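You operate a simulated robot arm through the tools that you are given. There is no shell and no other tool.

You are at the controls of a simulated robot arm. One attempt, no reset.

Task
Brush the rust off the flat anvil and move the steel block from the clamp on to it.
Fine: put the wire brush back; lift the toggle clamp to free the block. Set down upright: wire brush. What is to be rubbed or washed off counts as gone when no trace of it is left.

The check looks at the end state, three seconds after you hand in, the way a careful person would. Anything else that was tipped, shoved, dropped, spilled or broken makes it a failure.

Robot
A 7-joint arm with a two-finger gripper, fixed in place. Base frame: the origin is at the foot of the arm, x ahead of it, y to its left, z up; the work surface is at about z = 800. Readings come in mm, degrees, newtons and seconds.
With the tool pointing down near the work surface it reaches from about 380 to 780 mm from the base axis. Its first joint turns from -143.0 to 143.0 degrees. Payload 2.45 kg.
The tool frame sits at the grasp point between the pads (the TCP): z along the fingers, y along the line on which they close. The tips reach 26 mm beyond it. Largest opening 96 mm; the body of the gripper starts 69 mm behind the TCP.
Orientation is that of the tool frame in the base frame, as [roll, pitch, yaw] about the fixed x, y, z axes, in that order (R = Rz(yaw) Ry(pitch) Rx(roll)). With the fingers straight down and closing along the base's y, the tool's x points along the base's -x, its y along +y and its z along -z.

Tools
- The arm moves only by the tool apply_moves. Its argument "moves" is a list that holds one entry, the list of rows, each a list of 7 numbers: the finger opening in mm, from 0 to 96, then the shift along the tool's x, y, z in units of 500 mm (1.0 is 500 mm), then the turn, a rotation vector about the tool's x, y, z in units of 120 degrees (1.0 is 120 degrees). In form: [[[hand, tx, ty, tz, ax, ay, az], ...]]. A call has 1 to 20 rows; each row is the pose to reach, as a shift and turn from the pose commanded when the call began, along the tool's axes at that moment. A call with a number of a shift or a turn outside -1 to 1 is refused whole. A row lasts 0.2 s, in which the tool goes at most 50 mm and 8.6 degrees; a call with a longer step from one row to the next is refused whole, and so is a gripper value outside its range. A pose out of reach is approached as far as the arm can. The call stops where the force on the tool passes 40 N (or 10 N more than at its start, if that is more) or the arm is blocked; 0.2 s more then pass. Each finger halts on what it meets, pressing with about 40 N; the grip force reading is that of the motor and also rises with nothing between the fingers. The clock runs only during rows and for 0.2 s after the last one: add rows that repeat a pose to give the fingers time. The reply holds the time, the measured pose of the TCP, the force on the tool along the base axes, the opening and the grip force, in the units named above and with some noise, with the torque about the TCP (base axes, N m) and any sound that the robot's microphone picked up.
- Cameras (640 x 400 px; columns grow to the right, rows downward): "scene" is fixed at [219.9, 500.8, 1419.9]; the picture's right is [-0.78, -0.63, 0.00], its down [-0.34, 0.42, -0.84] and it looks along [0.53, -0.65, -0.54] (base axes); focal length 368 px, centre (320, 200). "wrist" rides on the gripper at [82, 3, -98] in the tool frame; the picture's right is [-0.04, 1.00, 0.00], its down [-0.73, -0.03, -0.68] and it looks along [-0.68, -0.03, 0.73] (tool axes); focal length 256 px, centre (320, 200). There is no depth. A picture from a camera that has moved, and an enlarged one, comes with that camera's place and axes in the base frame and with its lens.
- snapshot(camera): a new picture of that camera. The clock stands still meanwhile.
- lift_body(by): slides the trunk up (or, below 0, down) by that many mm; the arm rides with it, the base frame stays. It gives what a move gives, with no picture.
- enlarge(camera, box): a new picture of the part [left, top, right, bottom] of that camera's present view, enlarged. The clock stands still meanwhile.
- finish_job(): hands the job in; it is judged then, once.

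Nothing tells you positions but the pictures and the camera data. Unless the task says otherwise, let go and move clear before handing in.

The tools are called as name(argument=value, ...) on one line, values as JSON. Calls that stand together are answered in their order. apply_moves: Moves the arm, as the interface text tells. Its arguments: {"type":"object","properties":{"moves":{"type":"array","items":{"type":"array","items":{"type":"array","items":{"type":"number"}}}}},"required":["moves"]} The other tools are called the same way: lift_body (by) slides the trunk up or down; snapshot (camera) takes a picture; enlarge (camera, box) takes an enlarged picture of a part of a camera's view; finish_job () hands the job in.

At the start:

```text
t: 0.0
tcp_pos: [506.9, 8.1, 1059.4]
ee_rot: [-180.0, 0.0, 179.9]
wrist_force: [-0.6, 0.0, 0.3]
ft_torque: [-0.02, 0.02, 0.01]
finger_gap: 95.9
finger_force: 0.0
trunk travel left (down, up): [-575.0, 65.0]
```

scene: 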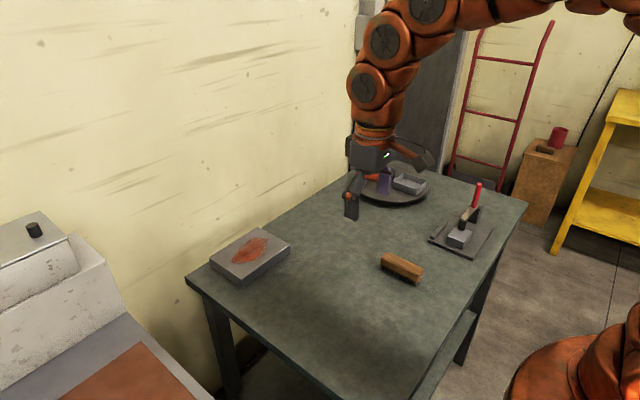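
wrist: 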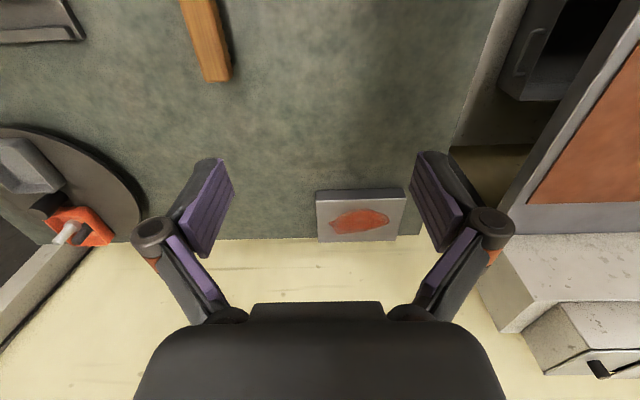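

I see a table with a flat grey anvil carrying a rust patch on the left, a wire brush in the middle, a toggle clamp with a steel block on the right and a round plate with other things at the back. I will look closer before moving.

enlarge(camera="scene", box=[180, 200, 340, 300])

enlarge(camera="scene", box=[360, 160, 540, 290])

enlarge(camera="scene", box=[330, 130, 450, 230])

enlarge(camera="wrist", box=[0, 0, 320, 250])

```text
4.00 times, centred on (260, 250) of scene
camera zoom: at [219.9, 500.8, 1419.9], right [-0.78, -0.63, 0.0], down [-0.34, 0.42, -0.84], along [0.53, -0.65, -0.54], focal length 1474 px, centre (560, 0)
```

zoom: 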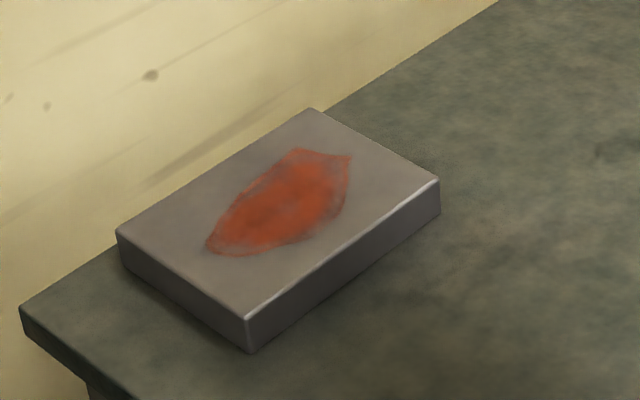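

```text
3.08 times, centred on (450, 225) of scene
camera zoom: at [219.9, 500.8, 1419.9], right [-0.78, -0.63, 0.0], down [-0.34, 0.42, -0.84], along [0.53, -0.65, -0.54], focal length 1134 px, centre (-80, 123)
```

zoom: 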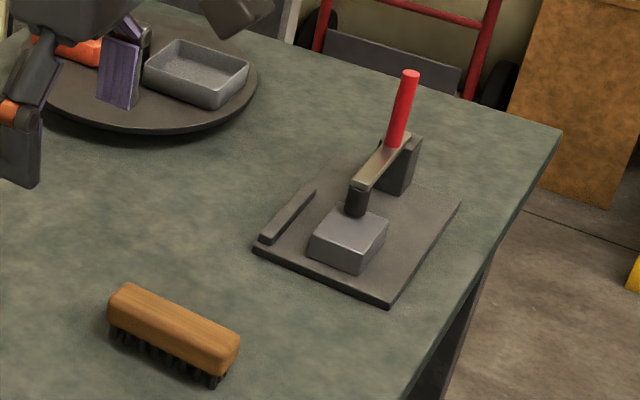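

```text
4.00 times, centred on (390, 180) of scene
camera zoom: at [219.9, 500.8, 1419.9], right [-0.78, -0.63, 0.0], down [-0.34, 0.42, -0.84], along [0.53, -0.65, -0.54], focal length 1474 px, centre (40, 280)
```

zoom: 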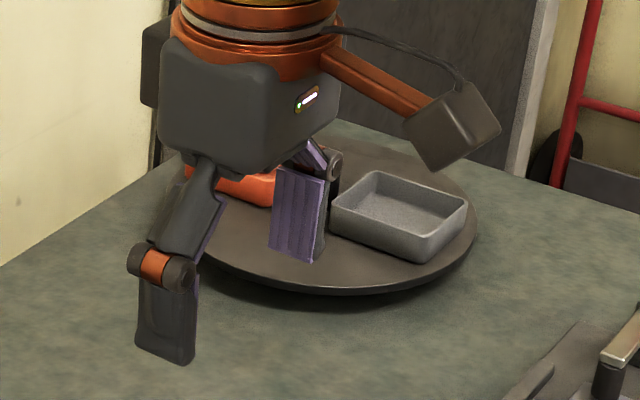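

```text
1.60 times, centred on (160, 125) of wrist
camera zoom: at [424.4, 10.7, 1157.3], right [0.04, 1.0, 0.0], down [0.73, -0.03, 0.68], along [0.68, -0.03, -0.73], focal length 410 px, centre (576, 320)
```

zoom: 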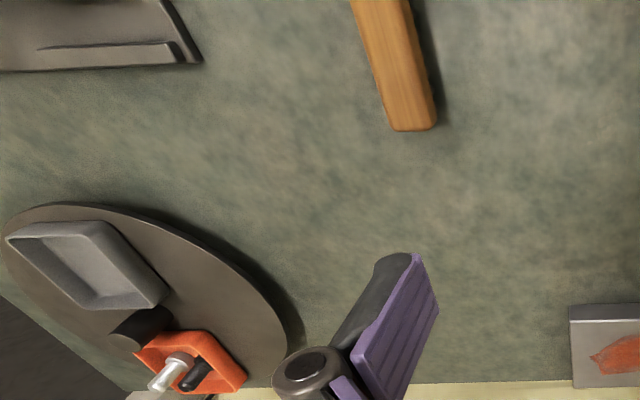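

The anvil seems to sit at about x 728–845, y -9–148 with its top near z 827. The brush lies along x near (473, -110), and the clamp plate is at about x 355–475, y -444 to -269. I'll move the wrist camera over the brush and then toward the clamp for better measurements.

apply_moves(moves=[[[96, 0.016, -0.06, 0.04, 0, 0, 0], [96, 0.032, -0.12, 0.08, 0, 0, 0], [96, 0.048, -0.18, 0.12, 0, 0, 0], [96, 0.064, -0.236, 0.16, 0, 0, 0], [96, 0.064, -0.236, 0.16, 0, 0, 0]]])

snapshot(camera="wrist")

snapshot(camera="scene")

```text
t: 1.2
tcp_pos: [474.9, -111.1, 979.5]
ee_rot: [-179.9, 0.0, -179.9]
wrist_force: [0.1, 0.3, -0.6]
ft_torque: [-0.01, 0.03, 0.02]
finger_gap: 95.7
finger_force: 0.0
trunk travel left (down, up): [-575.0, 65.0]
```

```text
taken
camera wrist: at [392.6, -107.3, 1077.4], right [0.04, 1.0, 0.0], down [0.73, -0.03, 0.68], along [0.68, -0.03, -0.73], focal length 256 px, centre (320, 200)
```

wrist: 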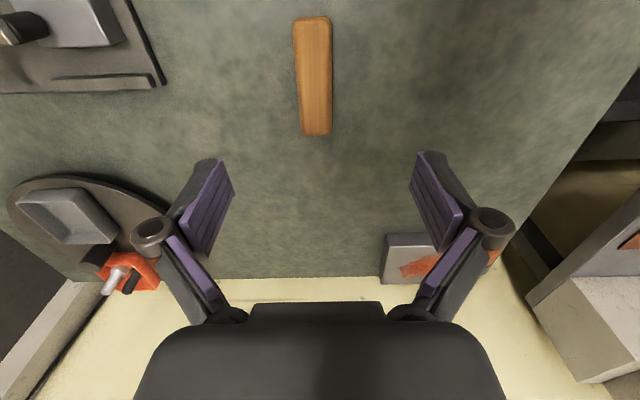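

```text
taken
```

scene: 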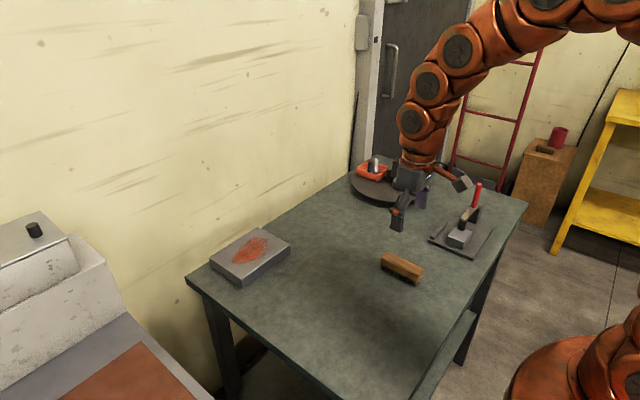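

The brush is about 95 mm long and 30 mm wide, centred near (470, -115). I'll enlarge the brush and clamp to get their heights.

enlarge(camera="scene", box=[370, 240, 434, 290])

enlarge(camera="scene", box=[422, 175, 502, 265])

enlarge(camera="scene", box=[340, 145, 440, 240])

```text
8.00 times, centred on (402, 265) of scene
camera zoom: at [219.9, 500.8, 1419.9], right [-0.78, -0.63, 0.0], down [-0.34, 0.42, -0.84], along [0.53, -0.65, -0.54], focal length 2948 px, centre (-336, -320)
```

zoom: 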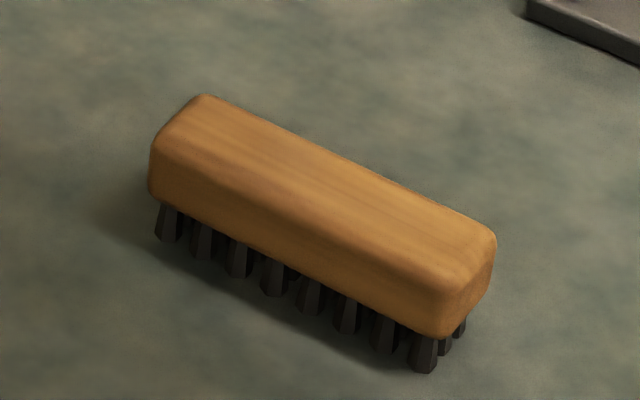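

```text
4.44 times, centred on (462, 220) of scene
camera zoom: at [219.9, 500.8, 1419.9], right [-0.78, -0.63, 0.0], down [-0.34, 0.42, -0.84], along [0.53, -0.65, -0.54], focal length 1638 px, centre (-311, 111)
```

zoom: 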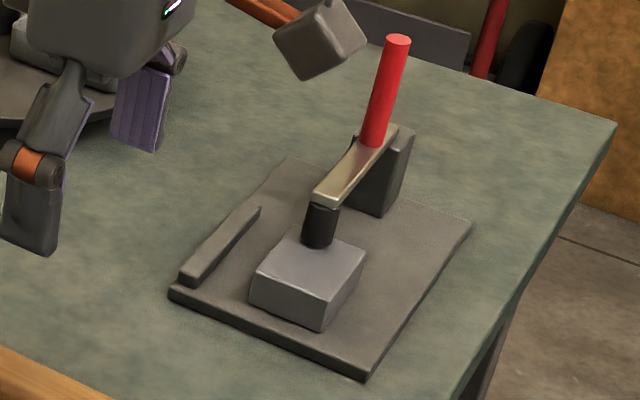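

```text
4.21 times, centred on (390, 192) of scene
camera zoom: at [219.9, 500.8, 1419.9], right [-0.78, -0.63, 0.0], down [-0.34, 0.42, -0.84], along [0.53, -0.65, -0.54], focal length 1552 px, centre (25, 232)
```

zoom: 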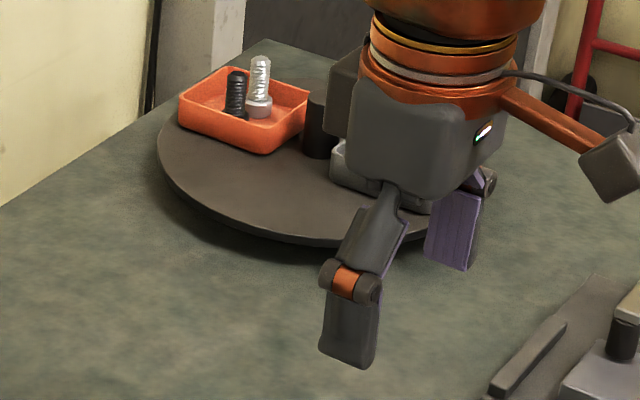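

The brush handle spans about z 817–840 and sits on narrower bristles, with its long axis along x. To get extra reach on the anvil I'll tilt the tool about 20° forward, then check the view above the brush.

apply_moves(moves=[[[96, 0.002, -0.002, 0.03, 0, -0.04, 0], [96, 0.004, -0.004, 0.06, 0, -0.08, 0], [96, 0.006, -0.006, 0.09, 0, -0.125, 0], [96, 0.008, -0.008, 0.12, 0, -0.167, 0], [96, 0.01, -0.01, 0.15, 0, -0.167, 0], [96, 0.01, -0.01, 0.15, 0, -0.167, 0]]])

snapshot(camera="wrist")

enlarge(camera="scene", box=[340, 180, 480, 290])

```text
t: 2.6
tcp_pos: [468.1, -115.8, 903.7]
ee_rot: [180.0, 20.0, 180.0]
wrist_force: [0.1, 0.4, 0.1]
ft_torque: [0.01, 0.02, 0.02]
finger_gap: 96.1
finger_force: 0.1
trunk travel left (down, up): [-575.0, 65.0]
```

```text
taken
camera wrist: at [358.8, -112.6, 968.3], right [0.04, 1.0, 0.01], down [0.46, -0.03, 0.89], along [0.89, -0.03, -0.46], focal length 256 px, centre (320, 200)
```

wrist: 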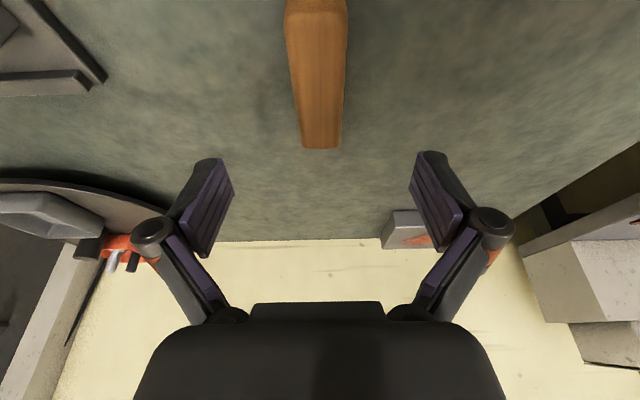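

```text
3.64 times, centred on (410, 235) of scene
camera zoom: at [219.9, 500.8, 1419.9], right [-0.78, -0.63, 0.0], down [-0.34, 0.42, -0.84], along [0.53, -0.65, -0.54], focal length 1340 px, centre (-7, 73)
```

zoom: 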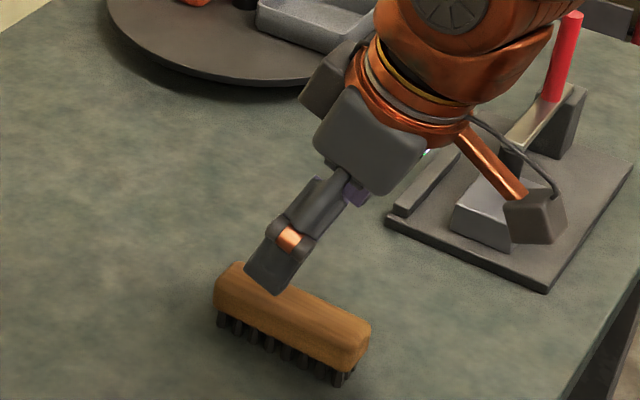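

The gripper is centred over the brush at y -116. I'll lower straight down to z ≈ 838 and close on the handle.

apply_moves(moves=[[[96, 0.0103, 0, 0.0312, 0, 0, 0], [96, 0.0206, 0, 0.0624, 0, 0, 0], [96, 0.031, 0, 0.0936, 0, 0, 0], [96, 0.036, 0, 0.11, 0, 0, 0], [96, 0.0412, 0, 0.1248, 0, 0, 0], [96, 0.0412, 0, 0.1248, 0, 0, 0]]])

enlarge(camera="scene", box=[360, 220, 440, 290])

snapshot(camera="wrist")

```text
t: 4.0
tcp_pos: [471.3, -115.3, 837.5]
ee_rot: [-180.0, 20.0, -180.0]
wrist_force: [-0.4, 0.2, 0.4]
ft_torque: [0.02, 0.03, 0.02]
finger_gap: 96.0
finger_force: 0.1
trunk travel left (down, up): [-575.0, 65.0]
```

```text
5.71 times, centred on (400, 255) of scene
camera zoom: at [219.9, 500.8, 1419.9], right [-0.78, -0.63, 0.0], down [-0.34, 0.42, -0.84], along [0.53, -0.65, -0.54], focal length 2106 px, centre (-137, -114)
```

zoom: 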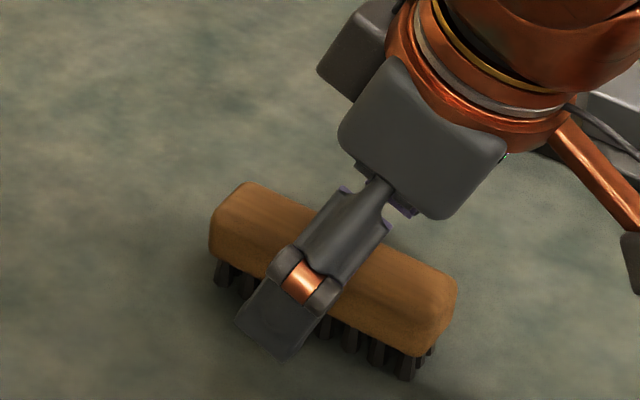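

```text
taken
camera wrist: at [360.9, -112.3, 902.7], right [0.04, 1.0, 0.01], down [0.46, -0.03, 0.89], along [0.89, -0.03, -0.46], focal length 256 px, centre (320, 200)
```

wrist: 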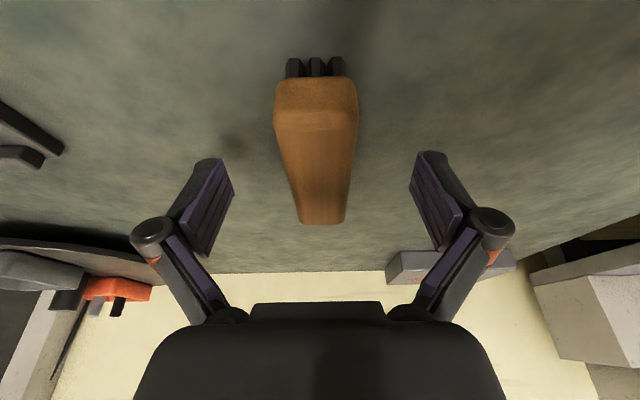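

The handle is between the pads. I'll close on it now.

apply_moves(moves=[[[80, 0, 0, 0, 0, 0, 0], [60, 0, 0, 0, 0, 0, 0], [40, 0, 0, 0, 0, 0, 0], [20, 0, 0, 0, 0, 0, 0], [20, 0, 0, 0, 0, 0, 0], [20, 0, 0, 0, 0, 0, 0], [20, 0, 0, 0, 0, 0, 0], [20, 0, 0, 0, 0, 0, 0]]])

snapshot(camera="wrist")

enlarge(camera="scene", box=[360, 220, 440, 290])

```text
t: 5.8
tcp_pos: [473.0, -115.2, 839.0]
ee_rot: [-180.0, 20.0, -180.0]
wrist_force: [-0.1, -0.1, 1.2]
ft_torque: [0.0, 0.01, -0.05]
finger_gap: 31.0
finger_force: 40.4
trunk travel left (down, up): [-575.0, 65.0]
```

```text
taken
camera wrist: at [360.9, -112.4, 902.8], right [0.04, 1.0, 0.01], down [0.46, -0.03, 0.89], along [0.89, -0.03, -0.46], focal length 256 px, centre (320, 200)
```

wrist: 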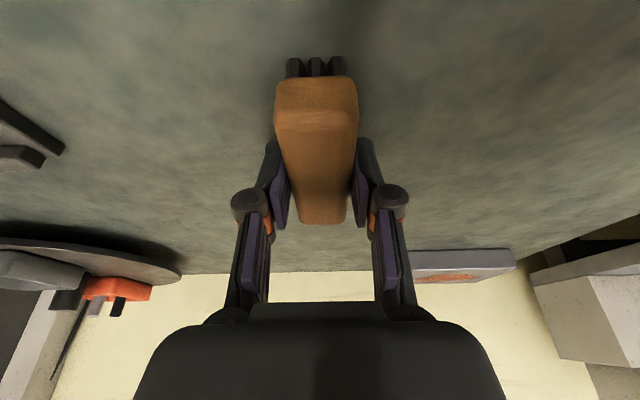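

```text
5.71 times, centred on (400, 255) of scene
camera zoom: at [219.9, 500.8, 1419.9], right [-0.78, -0.63, 0.0], down [-0.34, 0.42, -0.84], along [0.53, -0.65, -0.54], focal length 2106 px, centre (-137, -114)
```

zoom: 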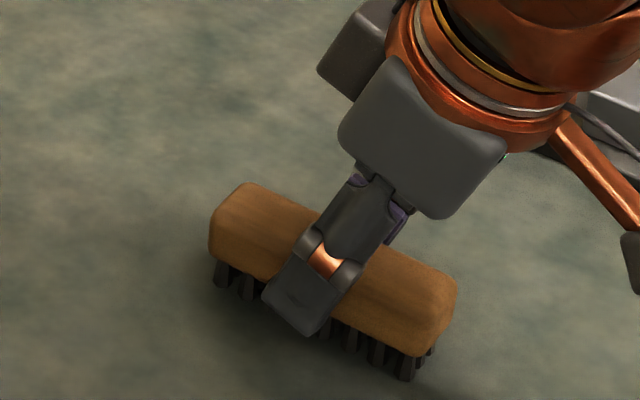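

The brush is held, 31 mm wide. I'll lift it straight up 80 mm and check the grip.

apply_moves(moves=[[[20, -0.0137, 0, -0.0376, 0, 0, 0], [20, -0.0274, 0, -0.0752, 0, 0, 0], [20, -0.041, 0, -0.1128, 0, 0, 0], [20, -0.0547, 0, -0.1504, 0, 0, 0], [20, -0.0547, 0, -0.1504, 0, 0, 0]]])

snapshot(camera="scene")

snapshot(camera="wrist")

```text
t: 7.0
tcp_pos: [471.9, -115.4, 919.5]
ee_rot: [179.9, 20.1, -179.9]
wrist_force: [0.0, 0.0, -0.3]
ft_torque: [-0.03, 0.04, 0.01]
finger_gap: 30.9
finger_force: 39.6
trunk travel left (down, up): [-575.0, 65.0]
```

```text
taken
```

scene: 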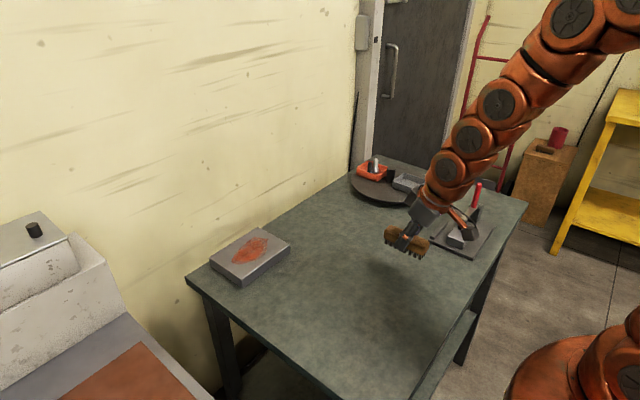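

```text
taken
camera wrist: at [361.0, -112.6, 982.9], right [0.04, 1.0, 0.01], down [0.46, -0.03, 0.89], along [0.89, -0.03, -0.46], focal length 256 px, centre (320, 200)
```

wrist: 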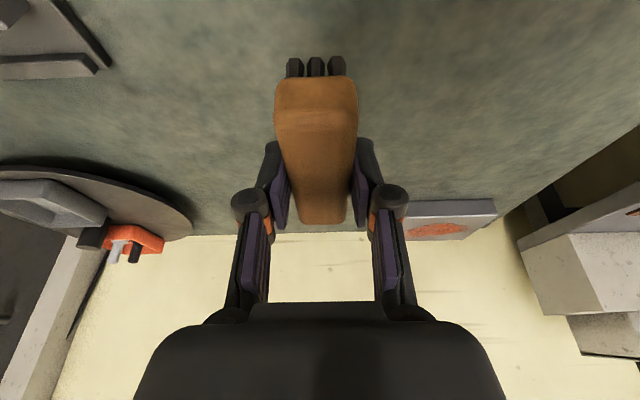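

The brush is firmly held. I'll carry it over the middle of the anvil at the same height to check reach.

apply_moves(moves=[[[20, -0.0592, 0.0364, 0.02154, 0, 0, 0], [20, -0.1184, 0.0728, 0.0431, 0, 0, 0], [20, -0.1776, 0.1092, 0.0646, 0, 0, 0], [20, -0.2368, 0.1456, 0.0862, 0, 0, 0], [20, -0.296, 0.182, 0.1077, 0, 0, 0], [20, -0.3552, 0.2184, 0.1292, 0, 0, 0], [20, -0.4144, 0.2548, 0.1508, 0, 0, 0], [20, -0.4736, 0.2912, 0.1723, 0, 0, 0], [20, -0.5328, 0.3276, 0.1939, 0, 0, 0], [20, -0.592, 0.364, 0.2154, 0, 0, 0], [20, -0.592, 0.364, 0.2154, 0, 0, 0]]])

snapshot(camera="scene")

snapshot(camera="wrist")

```text
t: 9.4
tcp_pos: [785.8, 65.5, 920.3]
ee_rot: [-180.0, 20.0, -180.0]
wrist_force: [0.5, 0.2, -1.1]
ft_torque: [0.0, 0.01, -0.01]
finger_gap: 30.8
finger_force: 39.8
trunk travel left (down, up): [-575.0, 65.0]
```

```text
taken
```

scene: 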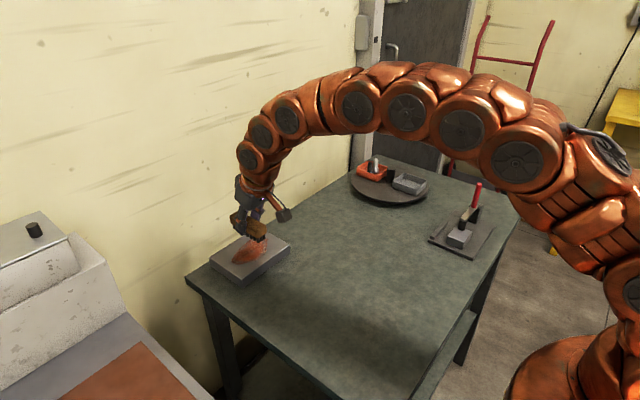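

```text
taken
camera wrist: at [675.1, 70.0, 983.8], right [0.04, 1.0, 0.01], down [0.46, -0.03, 0.89], along [0.89, -0.03, -0.46], focal length 256 px, centre (320, 200)
```

wrist: 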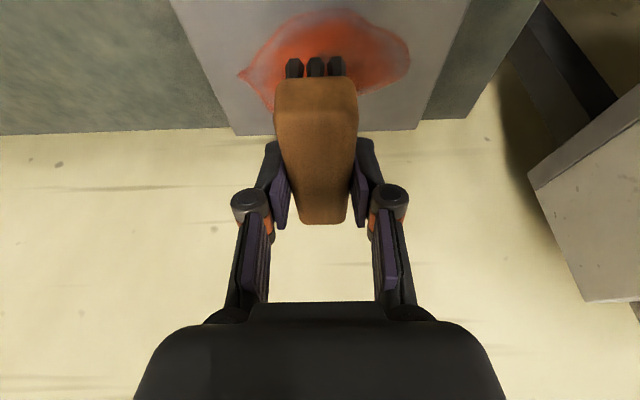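

Reach is fine, and the rust spans about x 750–823, y 10–127, which the brush's 88 mm length covers in x. I'll lower to just above the anvil.

apply_moves(moves=[[[20, 0.0109, 0, 0.03, 0, 0, 0], [20, 0.0219, 0, 0.0601, 0, 0, 0], [20, 0.0328, 0, 0.0902, 0, 0, 0], [20, 0.0328, 0, 0.0902, 0, 0, 0]]])

enlarge(camera="scene", box=[180, 190, 340, 290])

```text
t: 10.4
tcp_pos: [786.5, 67.3, 870.7]
ee_rot: [-180.0, 20.1, -180.0]
wrist_force: [0.1, -0.2, 0.0]
ft_torque: [0.04, 0.0, 0.01]
finger_gap: 31.1
finger_force: 40.0
trunk travel left (down, up): [-575.0, 65.0]
```

```text
4.00 times, centred on (260, 240) of scene
camera zoom: at [219.9, 500.8, 1419.9], right [-0.78, -0.63, 0.0], down [-0.34, 0.42, -0.84], along [0.53, -0.65, -0.54], focal length 1474 px, centre (560, 40)
```

zoom: 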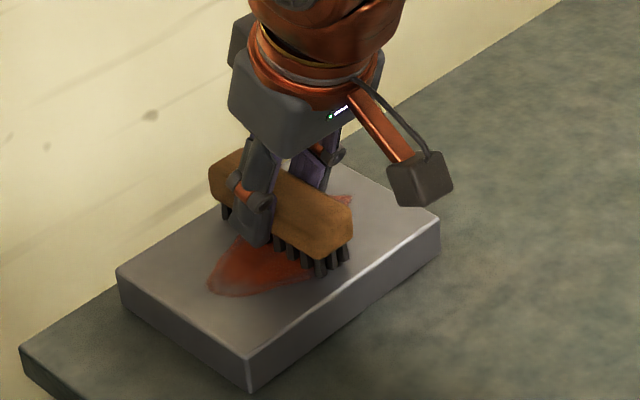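

The bristles are a few mm above the surface. I'll lower a few millimetres gently and watch the force.

apply_moves(moves=[[[20, 0.00137, 0, 0.00376, 0, 0, 0], [20, 0.00205, 0, 0.00564, 0, 0, 0], [20, 0.00274, 0, 0.00752, 0, 0, 0], [20, 0.00342, 0, 0.0094, 0, 0, 0], [20, 0.00342, 0, 0.0094, 0, 0, 0]]])

```text
t: 11.6
tcp_pos: [786.5, 67.1, 868.7]
ee_rot: [-180.0, 20.3, 180.0]
wrist_force: [-1.1, 1.7, 25.6]
ft_torque: [0.06, 0.55, 0.0]
finger_gap: 31.2
finger_force: 40.2
trunk travel left (down, up): [-575.0, 65.0]
```

Contact gives about 25 N here, more than needed, so I'll ease up 2 mm and sweep toward the -y side of the rust.

apply_moves(moves=[[[20, -0.00137, 0, -0.00376, 0, 0, 0], [20, -0.00137, -0.0155, -0.00376, 0, 0, 0], [20, -0.00137, -0.031, -0.00376, 0, 0, 0], [20, -0.00137, -0.0465, -0.00376, 0, 0, 0], [20, -0.00137, -0.062, -0.00376, 0, 0, 0], [20, -0.00137, -0.0775, -0.00376, 0, 0, 0], [20, -0.00137, -0.093, -0.00376, 0, 0, 0], [20, -0.00137, -0.1085, -0.00376, 0, 0, 0], [20, -0.00137, -0.124, -0.00376, 0, 0, 0]]])

enlarge(camera="scene", box=[180, 190, 340, 290])

snapshot(camera="wrist")

```text
t: 13.6
tcp_pos: [785.1, 4.2, 869.1]
ee_rot: [180.0, 20.1, 179.9]
wrist_force: [-0.2, 4.3, 15.2]
ft_torque: [0.14, -0.21, 0.0]
finger_gap: 31.0
finger_force: 40.4
trunk travel left (down, up): [-575.0, 65.0]
```

```text
4.00 times, centred on (260, 240) of scene
camera zoom: at [219.9, 500.8, 1419.9], right [-0.78, -0.63, 0.0], down [-0.34, 0.42, -0.84], along [0.53, -0.65, -0.54], focal length 1474 px, centre (560, 40)
```

zoom: 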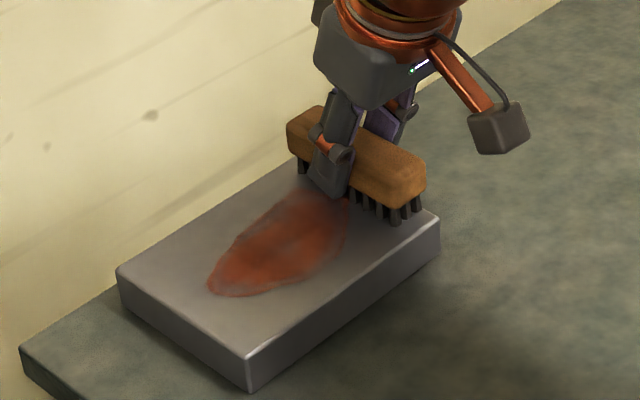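

```text
taken
camera wrist: at [674.9, 7.5, 932.5], right [0.04, 1.0, 0.01], down [0.46, -0.03, 0.89], along [0.89, -0.03, -0.46], focal length 256 px, centre (320, 200)
```

wrist: 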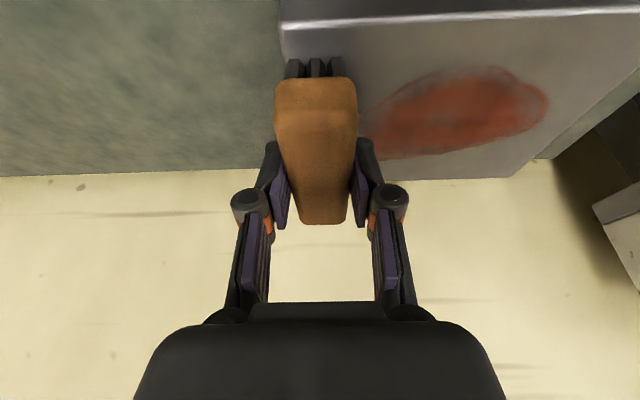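

The anvil has not moved and the rust is fading where swept. I'll now do full strokes along y at this pressure.

apply_moves(moves=[[[20, 0, 0.0278, 0, 0, 0, 0], [20, 0, 0.0556, 0, 0, 0, 0], [20, 0, 0.0833, 0, 0, 0, 0], [20, 0, 0.1111, 0, 0, 0, 0], [20, 0, 0.1389, 0, 0, 0, 0], [20, 0, 0.1667, 0, 0, 0, 0], [20, 0, 0.1944, 0, 0, 0, 0], [20, 0, 0.2222, 0, 0, 0, 0], [20, 0, 0.25, 0, 0, 0, 0], [20, 0, 0.25, 0, 0, 0, 0], [20, 0, 0.2222, 0, 0, 0, 0], [20, 0, 0.1944, 0, 0, 0, 0], [20, 0, 0.1667, 0, 0, 0, 0], [20, 0, 0.1389, 0, 0, 0, 0], [20, 0, 0.1111, 0, 0, 0, 0], [20, 0, 0.0833, 0, 0, 0, 0], [20, 0, 0.0556, 0, 0, 0, 0], [20, 0, 0.0278, 0, 0, 0, 0], [20, 0, 0, 0, 0, 0, 0]]])

enlarge(camera="scene", box=[180, 190, 340, 290])

snapshot(camera="wrist")

```text
t: 17.6
tcp_pos: [786.3, 3.4, 868.2]
ee_rot: [179.9, 20.0, 179.8]
wrist_force: [1.1, 0.7, 6.7]
ft_torque: [0.0, -0.24, -0.01]
finger_gap: 30.8
finger_force: 40.1
trunk travel left (down, up): [-575.0, 65.0]
```

```text
4.00 times, centred on (260, 240) of scene
camera zoom: at [219.9, 500.8, 1419.9], right [-0.78, -0.63, 0.0], down [-0.34, 0.42, -0.84], along [0.53, -0.65, -0.54], focal length 1474 px, centre (560, 40)
```

zoom: 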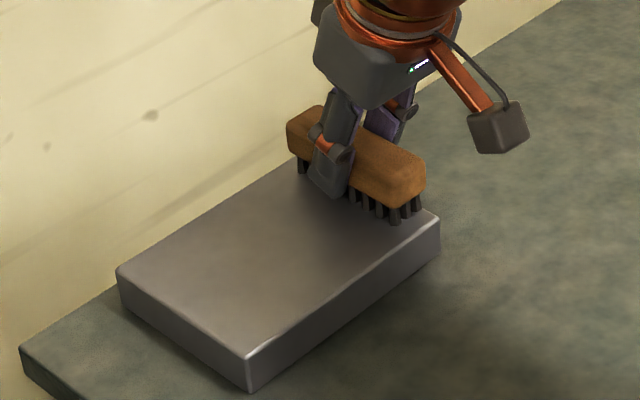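

```text
taken
camera wrist: at [675.4, 7.2, 932.5], right [0.04, 1.0, 0.01], down [0.46, -0.03, 0.89], along [0.89, -0.03, -0.46], focal length 256 px, centre (320, 200)
```

wrist: 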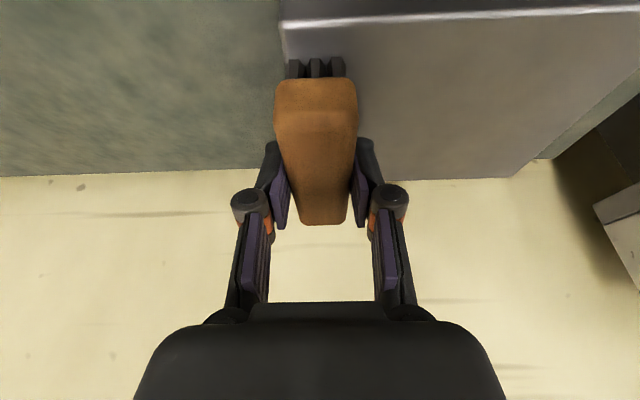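

The rust looks gone. For safety I'll do one more double stroke with small x shifts, then lift and inspect.

apply_moves(moves=[[[20, -0.0075, 0.0139, 0.0027, 0, 0, 0], [20, -0.0075, 0.0417, 0.0027, 0, 0, 0], [20, -0.0075, 0.0694, 0.0027, 0, 0, 0], [20, -0.0075, 0.0972, 0.0027, 0, 0, 0], [20, -0.0075, 0.125, 0.0027, 0, 0, 0], [20, -0.0075, 0.1528, 0.0027, 0, 0, 0], [20, -0.0075, 0.1806, 0.0027, 0, 0, 0], [20, -0.0075, 0.2083, 0.0027, 0, 0, 0], [20, -0.0075, 0.2361, 0.0027, 0, 0, 0], [20, 0.0, 0.25, 0.0, 0, 0, 0], [20, 0.0113, 0.2361, -0.0041, 0, 0, 0], [20, 0.0113, 0.2083, -0.0041, 0, 0, 0], [20, 0.0113, 0.1806, -0.0041, 0, 0, 0], [20, 0.0113, 0.1528, -0.0041, 0, 0, 0], [20, 0.0113, 0.125, -0.0041, 0, 0, 0], [20, 0.0113, 0.0972, -0.0041, 0, 0, 0], [20, 0.0113, 0.0694, -0.0041, 0, 0, 0], [20, 0.0113, 0.0417, -0.0041, 0, 0, 0], [20, 0.0113, 0.0139, -0.0041, 0, 0, 0], [20, 0.0, 0.0, 0.0, 0, 0, 0]]])

apply_moves(moves=[[[20, -0.0205, 0, -0.0564, 0, 0, 0], [20, -0.041, 0, -0.1128, 0, 0, 0], [20, -0.041, 0, -0.1128, 0, 0, 0]]])

enlarge(camera="scene", box=[180, 190, 340, 290])

snapshot(camera="wrist")

```text
t: 21.8
tcp_pos: [785.3, 5.4, 867.7]
ee_rot: [-180.0, 20.0, 179.9]
wrist_force: [-2.3, 1.5, 9.4]
ft_torque: [0.1, -0.27, 0.09]
finger_gap: 30.9
finger_force: 40.5
trunk travel left (down, up): [-575.0, 65.0]
```

```text
t: 22.6
tcp_pos: [785.8, 4.9, 928.9]
ee_rot: [-180.0, 20.0, -180.0]
wrist_force: [-0.7, -0.1, -0.3]
ft_torque: [0.01, 0.0, 0.03]
finger_gap: 31.2
finger_force: 40.0
trunk travel left (down, up): [-575.0, 65.0]
```

```text
4.00 times, centred on (260, 240) of scene
camera zoom: at [219.9, 500.8, 1419.9], right [-0.78, -0.63, 0.0], down [-0.34, 0.42, -0.84], along [0.53, -0.65, -0.54], focal length 1474 px, centre (560, 40)
```

zoom: 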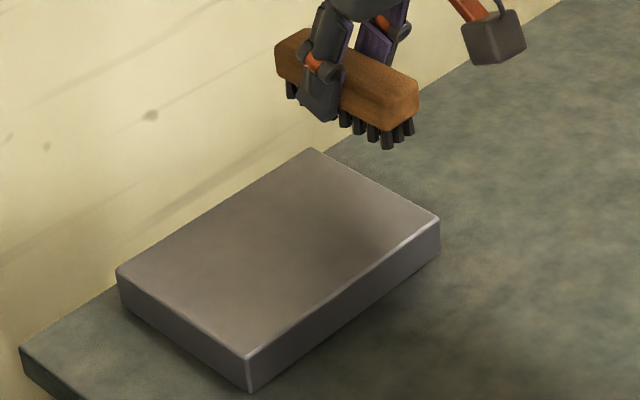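

```text
taken
camera wrist: at [675.7, 8.5, 992.0], right [0.04, 1.0, 0.01], down [0.46, -0.03, 0.89], along [0.89, -0.03, -0.46], focal length 256 px, centre (320, 200)
```

wrist: 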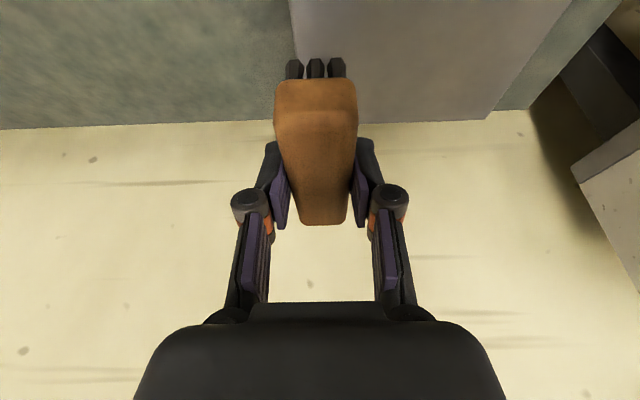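

The anvil top looks clean. I'll take a tighter look for traces before putting the brush back.

enlarge(camera="scene", box=[206, 222, 294, 277])

```text
7.27 times, centred on (250, 250) of scene
camera zoom: at [219.9, 500.8, 1419.9], right [-0.78, -0.63, 0.0], down [-0.34, 0.42, -0.84], along [0.53, -0.65, -0.54], focal length 2680 px, centre (829, -160)
```

zoom: 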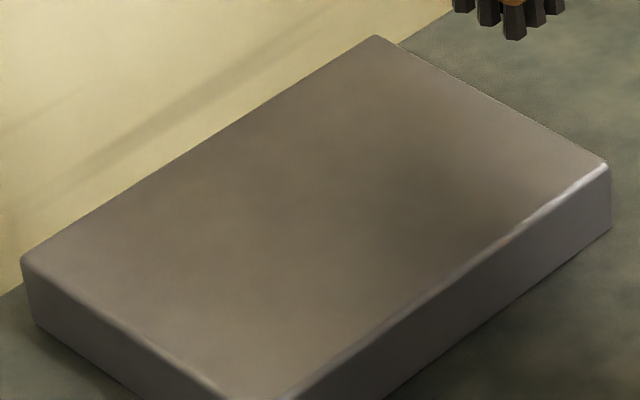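

No trace remains. I'll carry the brush back above its original place.

apply_moves(moves=[[[20, 0.0592, -0.024, -0.02154, 0, 0, 0], [20, 0.1184, -0.048, -0.0431, 0, 0, 0], [20, 0.1776, -0.072, -0.0646, 0, 0, 0], [20, 0.2368, -0.096, -0.0862, 0, 0, 0], [20, 0.296, -0.12, -0.1077, 0, 0, 0], [20, 0.3552, -0.144, -0.1292, 0, 0, 0], [20, 0.4144, -0.168, -0.1508, 0, 0, 0], [20, 0.4736, -0.192, -0.1723, 0, 0, 0], [20, 0.5328, -0.216, -0.1939, 0, 0, 0], [20, 0.592, -0.24, -0.2154, 0, 0, 0], [20, 0.592, -0.24, -0.2154, 0, 0, 0]]])

snapshot(camera="scene")

```text
t: 25.0
tcp_pos: [472.3, -115.5, 927.7]
ee_rot: [180.0, 20.0, 179.9]
wrist_force: [-0.1, -0.7, -0.8]
ft_torque: [0.01, 0.0, -0.01]
finger_gap: 31.1
finger_force: 39.8
trunk travel left (down, up): [-575.0, 65.0]
```

```text
taken
```

scene: 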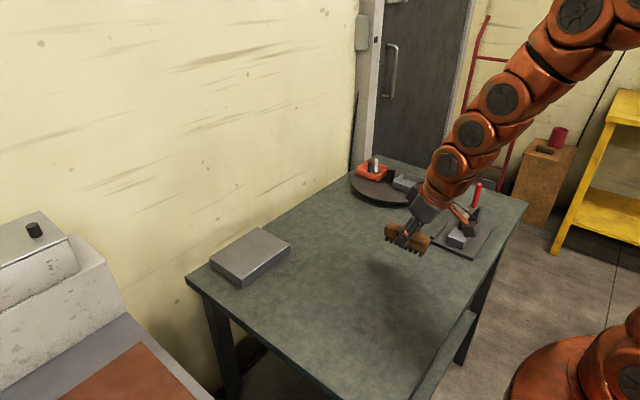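

The brush is back above its spot and the anvil is clean. I'll lower it to a few mm above the table.

apply_moves(moves=[[[20, 0.0195, 0, 0.0537, 0, 0, 0], [20, 0.039, 0, 0.1074, 0, 0, 0], [20, 0.0504, 0, 0.1384, 0, 0, 0], [20, 0.0586, 0, 0.1611, 0, 0, 0], [20, 0.0586, 0, 0.1611, 0, 0, 0]]])

apply_moves(moves=[[[20, 0.0007, 0, 0.0019, 0, 0, 0], [20, 0.0014, 0, 0.0038, 0, 0, 0], [20, 0.0014, 0, 0.0038, 0, 0, 0]]])

```text
t: 26.2
tcp_pos: [472.1, -116.3, 841.7]
ee_rot: [180.0, 20.1, 180.0]
wrist_force: [0.1, 0.2, -1.1]
ft_torque: [0.04, 0.0, -0.01]
finger_gap: 31.3
finger_force: 40.3
trunk travel left (down, up): [-575.0, 65.0]
```

```text
t: 27.0
tcp_pos: [471.0, -116.3, 839.6]
ee_rot: [-179.9, 20.1, 180.0]
wrist_force: [-0.1, -0.3, -0.6]
ft_torque: [-0.04, -0.02, 0.02]
finger_gap: 31.0
finger_force: 40.1
trunk travel left (down, up): [-575.0, 65.0]
```

No contact yet, so I'll lower by another millimetre or so.

apply_moves(moves=[[[20, 0.0005, 0, 0.0013, 0, 0, 0], [20, 0.001, 0, 0.0026, 0, 0, 0], [20, 0.001, 0, 0.0026, 0, 0, 0]]])

enlarge(camera="scene", box=[360, 220, 440, 290])

```text
t: 27.8
tcp_pos: [472.0, -116.2, 836.9]
ee_rot: [-180.0, 20.0, -180.0]
wrist_force: [-0.2, 1.5, -0.9]
ft_torque: [0.04, 0.01, 0.01]
finger_gap: 30.9
finger_force: 39.5
trunk travel left (down, up): [-575.0, 65.0]
```

```text
5.71 times, centred on (400, 255) of scene
camera zoom: at [219.9, 500.8, 1419.9], right [-0.78, -0.63, 0.0], down [-0.34, 0.42, -0.84], along [0.53, -0.65, -0.54], focal length 2106 px, centre (-137, -114)
```

zoom: 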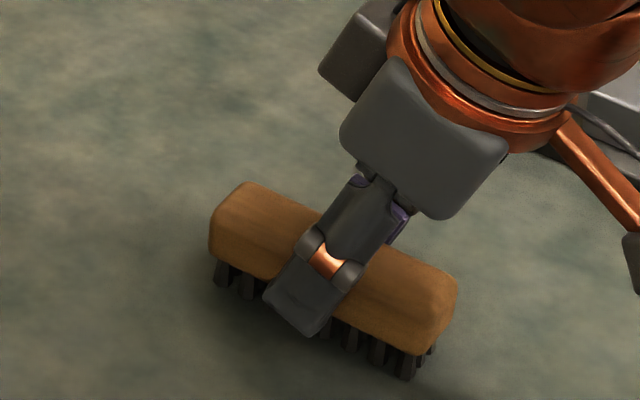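

The brush matches its original image position, but I see no contact force yet. I'll lower one more millimetre.

apply_moves(moves=[[[20, 0.0003, 0, 0.0009, 0, 0, 0], [20, 0.0007, 0, 0.0019, 0, 0, 0], [20, 0.0007, 0, 0.0019, 0, 0, 0]]])

```text
t: 28.6
tcp_pos: [471.4, -117.4, 838.4]
ee_rot: [-179.9, 20.1, 179.9]
wrist_force: [-1.7, -2.5, 10.0]
ft_torque: [-0.07, 0.09, -0.04]
finger_gap: 30.6
finger_force: 40.4
trunk travel left (down, up): [-575.0, 65.0]
```

The brush is on the table. I'll open the fingers and then rise straight up.

apply_moves(moves=[[[40, -0.0004, 0, -0.001, 0, 0, 0], [60, -0.0004, 0, -0.001, 0, 0, 0], [80, -0.0004, 0, -0.001, 0, 0, 0], [96, -0.0004, 0, -0.001, 0, 0, 0], [96, -0.0004, 0, -0.001, 0, 0, 0], [96, -0.0004, 0, -0.001, 0, 0, 0], [96, -0.0004, 0, -0.001, 0, 0, 0]]])

apply_moves(moves=[[[96, -0.0205, 0, -0.0564, 0, 0, 0], [96, -0.041, 0, -0.1128, 0, 0, 0], [96, -0.0615, 0, -0.1691, 0, 0, 0], [96, -0.082, 0, -0.2255, 0, 0, 0], [96, -0.1026, 0, -0.2819, 0, 0, 0], [96, -0.1026, 0, -0.2819, 0, 0, 0]]])

snapshot(camera="scene")

enlarge(camera="scene", box=[360, 220, 440, 290])

```text
t: 30.2
tcp_pos: [471.4, -115.9, 838.2]
ee_rot: [-180.0, 20.0, -180.0]
wrist_force: [-0.5, 0.0, -0.4]
ft_torque: [-0.01, 0.0, 0.01]
finger_gap: 95.8
finger_force: 0.1
trunk travel left (down, up): [-575.0, 65.0]
```

```text
t: 31.6
tcp_pos: [471.0, -115.3, 988.0]
ee_rot: [180.0, 20.0, 180.0]
wrist_force: [0.6, -0.3, 1.1]
ft_torque: [0.02, -0.02, -0.01]
finger_gap: 96.0
finger_force: 0.0
trunk travel left (down, up): [-575.0, 65.0]
```

```text
taken
```

scene: 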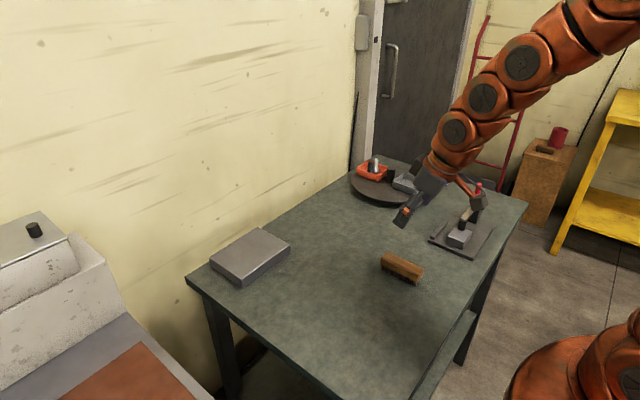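

```text
5.71 times, centred on (400, 255) of scene
camera zoom: at [219.9, 500.8, 1419.9], right [-0.78, -0.63, 0.0], down [-0.34, 0.42, -0.84], along [0.53, -0.65, -0.54], focal length 2106 px, centre (-137, -114)
```

zoom: 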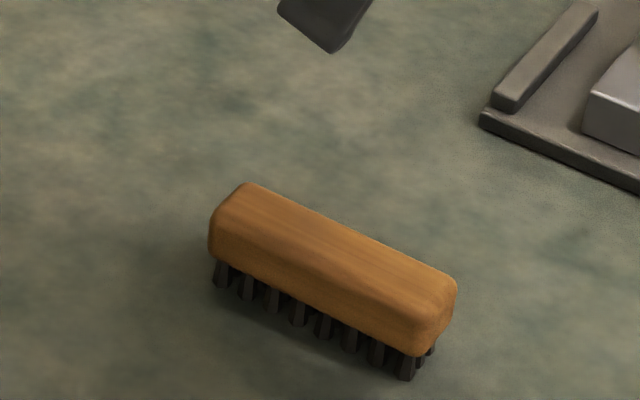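

The brush is standing upright back in its place. Next I'll straighten the tool, turn it 90° so the fingers close along x, and look at the clamp from its front.

apply_moves(moves=[[[96, 0, 0, 0, 0, 0.0556, 0], [96, 0, 0, 0, 0, 0.1111, 0], [96, 0, 0, 0, 0, 0.1667, 0], [96, 0, 0, 0, 0, 0.1667, 0]]])

apply_moves(moves=[[[96, 0.01, -0.0225, -0.003, 0, 0, 0.0625], [96, 0.019, -0.045, -0.005, 0, 0, 0.125], [96, 0.029, -0.0675, -0.007, 0, 0, 0.1875], [96, 0.039, -0.09, -0.01, 0, 0, 0.25], [96, 0.048, -0.1125, -0.012, 0, 0, 0.3125], [96, 0.058, -0.135, -0.014, 0, 0, 0.375], [96, 0.068, -0.1575, -0.017, 0, 0, 0.4375], [96, 0.077, -0.18, -0.019, 0, 0, 0.5], [96, 0.087, -0.2025, -0.021, 0, 0, 0.5625], [96, 0.097, -0.225, -0.023, 0, 0, 0.625], [96, 0.107, -0.2475, -0.024, 0, 0, 0.6875], [96, 0.116, -0.27, -0.024, 0, 0, 0.75], [96, 0.116, -0.27, -0.024, 0, 0, 0.75]]])

snapshot(camera="wrist")

snapshot(camera="scene")

```text
t: 32.6
tcp_pos: [471.0, -115.3, 988.8]
ee_rot: [180.0, 0.1, -180.0]
wrist_force: [-0.5, -0.2, 0.4]
ft_torque: [-0.04, -0.01, 0.01]
finger_gap: 96.1
finger_force: 0.1
trunk travel left (down, up): [-575.0, 65.0]
```

```text
t: 35.4
tcp_pos: [412.4, -250.2, 999.8]
ee_rot: [179.9, -0.1, 89.9]
wrist_force: [0.8, -0.1, 0.0]
ft_torque: [0.03, 0.0, 0.02]
finger_gap: 96.1
finger_force: 0.1
trunk travel left (down, up): [-575.0, 65.0]
```

```text
taken
camera wrist: at [415.6, -168.8, 1097.8], right [1.0, -0.04, 0.0], down [-0.03, -0.73, 0.68], along [-0.03, -0.68, -0.73], focal length 256 px, centre (320, 200)
```

wrist: 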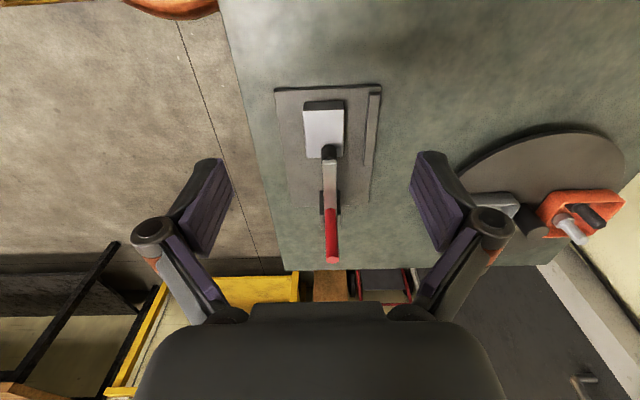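

```text
taken
```

scene: 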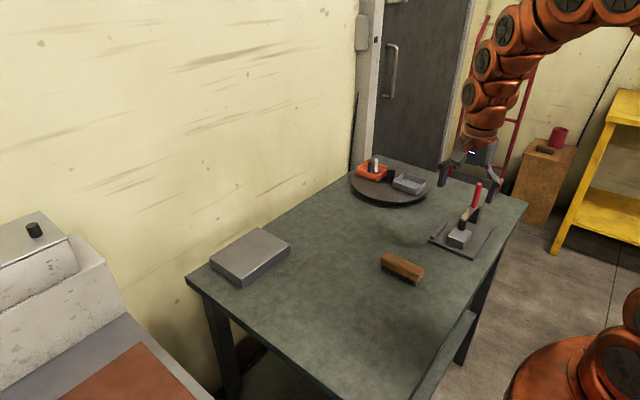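

enlarge(camera="wrist", box=[260, 75, 400, 275])

enlarge(camera="scene", box=[420, 170, 510, 265])

```text
2.00 times, centred on (330, 175) of wrist
camera zoom: at [415.6, -168.8, 1097.8], right [1.0, -0.04, 0.0], down [-0.03, -0.73, 0.68], along [-0.03, -0.68, -0.73], focal length 512 px, centre (300, 250)
```

zoom: 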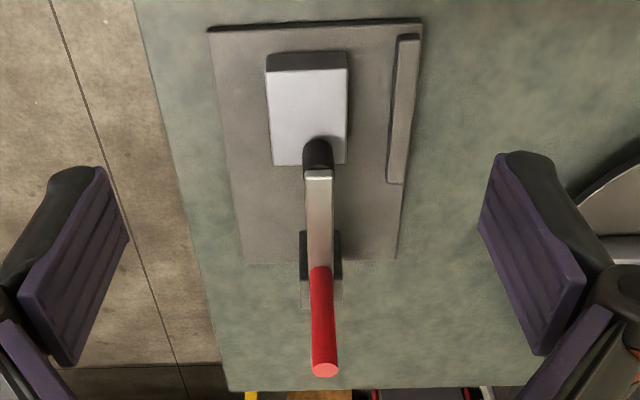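

```text
4.21 times, centred on (465, 218) of scene
camera zoom: at [219.9, 500.8, 1419.9], right [-0.78, -0.63, 0.0], down [-0.34, 0.42, -0.84], along [0.53, -0.65, -0.54], focal length 1552 px, centre (-290, 126)
```

zoom: 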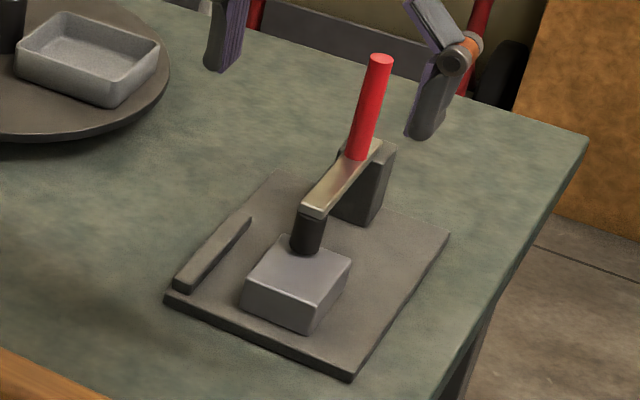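

The clamp's beam runs from a post near y -415 to the plunger on the block, with the red handle standing upright at about (418, -397), z 873–942. Pushing the handle back toward -y should lift the plunger. I'll close the fingers and come up in front of the handle.

apply_moves(moves=[[[80, -0.02, 0.001, 0, 0, 0, 0], [60, -0.04, 0.002, 0, 0, 0, 0], [40, -0.06, 0.003, 0, 0, 0, 0], [20, -0.1, 0.004, 0, 0, 0, 0], [0, -0.14, 0.006, 0.02, 0, 0, 0], [0, -0.18, 0.0082, 0.05, 0, 0, 0], [0, -0.23, 0.0082, 0.096, 0, 0, 0], [0, -0.23, 0.0082, 0.096, 0, 0, 0], [0, -0.23, 0.0082, 0.096, 0, 0, 0]]])

snapshot(camera="wrist")

enlarge(camera="scene", box=[420, 150, 520, 265])

```text
t: 37.4
tcp_pos: [416.9, -366.4, 951.4]
ee_rot: [180.0, -0.1, 90.0]
wrist_force: [0.5, -0.1, -0.5]
ft_torque: [-0.04, 0.02, -0.03]
finger_gap: 0.3
finger_force: 28.6
trunk travel left (down, up): [-575.0, 65.0]
```

```text
taken
camera wrist: at [419.8, -284.8, 1049.8], right [1.0, -0.04, 0.0], down [-0.03, -0.73, 0.68], along [-0.03, -0.68, -0.73], focal length 256 px, centre (320, 200)
```

wrist: 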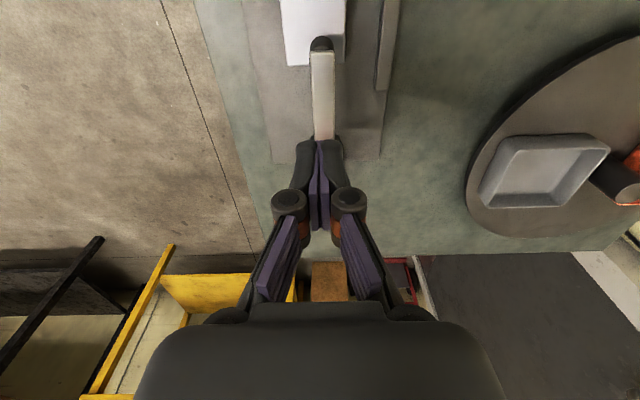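

```text
3.48 times, centred on (470, 208) of scene
camera zoom: at [219.9, 500.8, 1419.9], right [-0.78, -0.63, 0.0], down [-0.34, 0.42, -0.84], along [0.53, -0.65, -0.54], focal length 1282 px, centre (-202, 174)
```

zoom: 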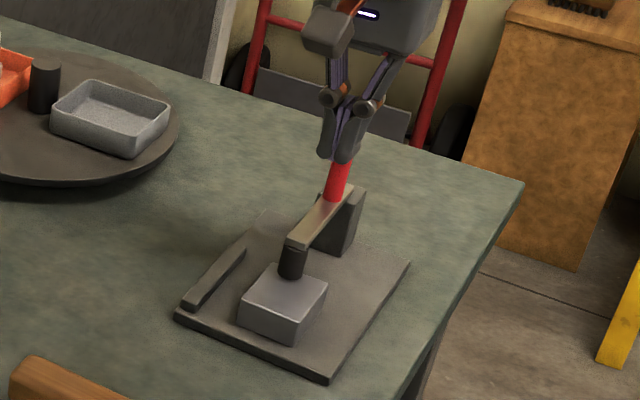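

The closed fingers are just in front of the handle. I'll push gently toward -y and watch the force.

apply_moves(moves=[[[0, -0.01, 0, 0, 0, 0, 0], [0, -0.02, 0, 0, 0, 0, 0], [0, -0.03, 0, 0, 0, 0, 0], [0, -0.04, 0, 0, 0, 0, 0], [0, -0.05, 0, 0, 0, 0, 0], [0, -0.05, 0, 0, 0, 0, 0]]])

enlarge(camera="scene", box=[420, 150, 520, 265])

```text
t: 38.8
tcp_pos: [417.9, -391.7, 952.1]
ee_rot: [179.9, 0.0, 90.0]
wrist_force: [-1.2, 2.1, 0.0]
ft_torque: [0.02, 0.02, 0.0]
finger_gap: 0.0
finger_force: 28.7
trunk travel left (down, up): [-575.0, 65.0]
```

```text
3.48 times, centred on (470, 208) of scene
camera zoom: at [219.9, 500.8, 1419.9], right [-0.78, -0.63, 0.0], down [-0.34, 0.42, -0.84], along [0.53, -0.65, -0.54], focal length 1282 px, centre (-202, 174)
```

zoom: 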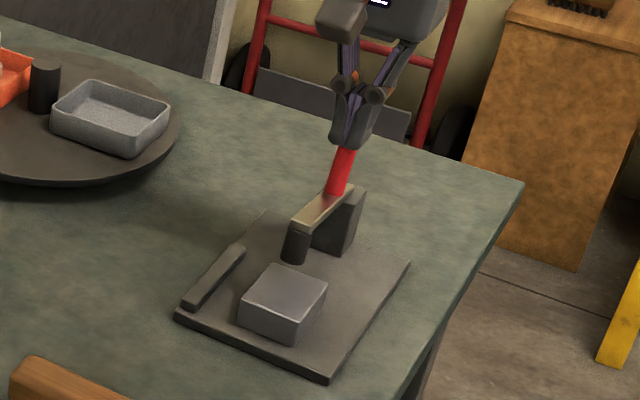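

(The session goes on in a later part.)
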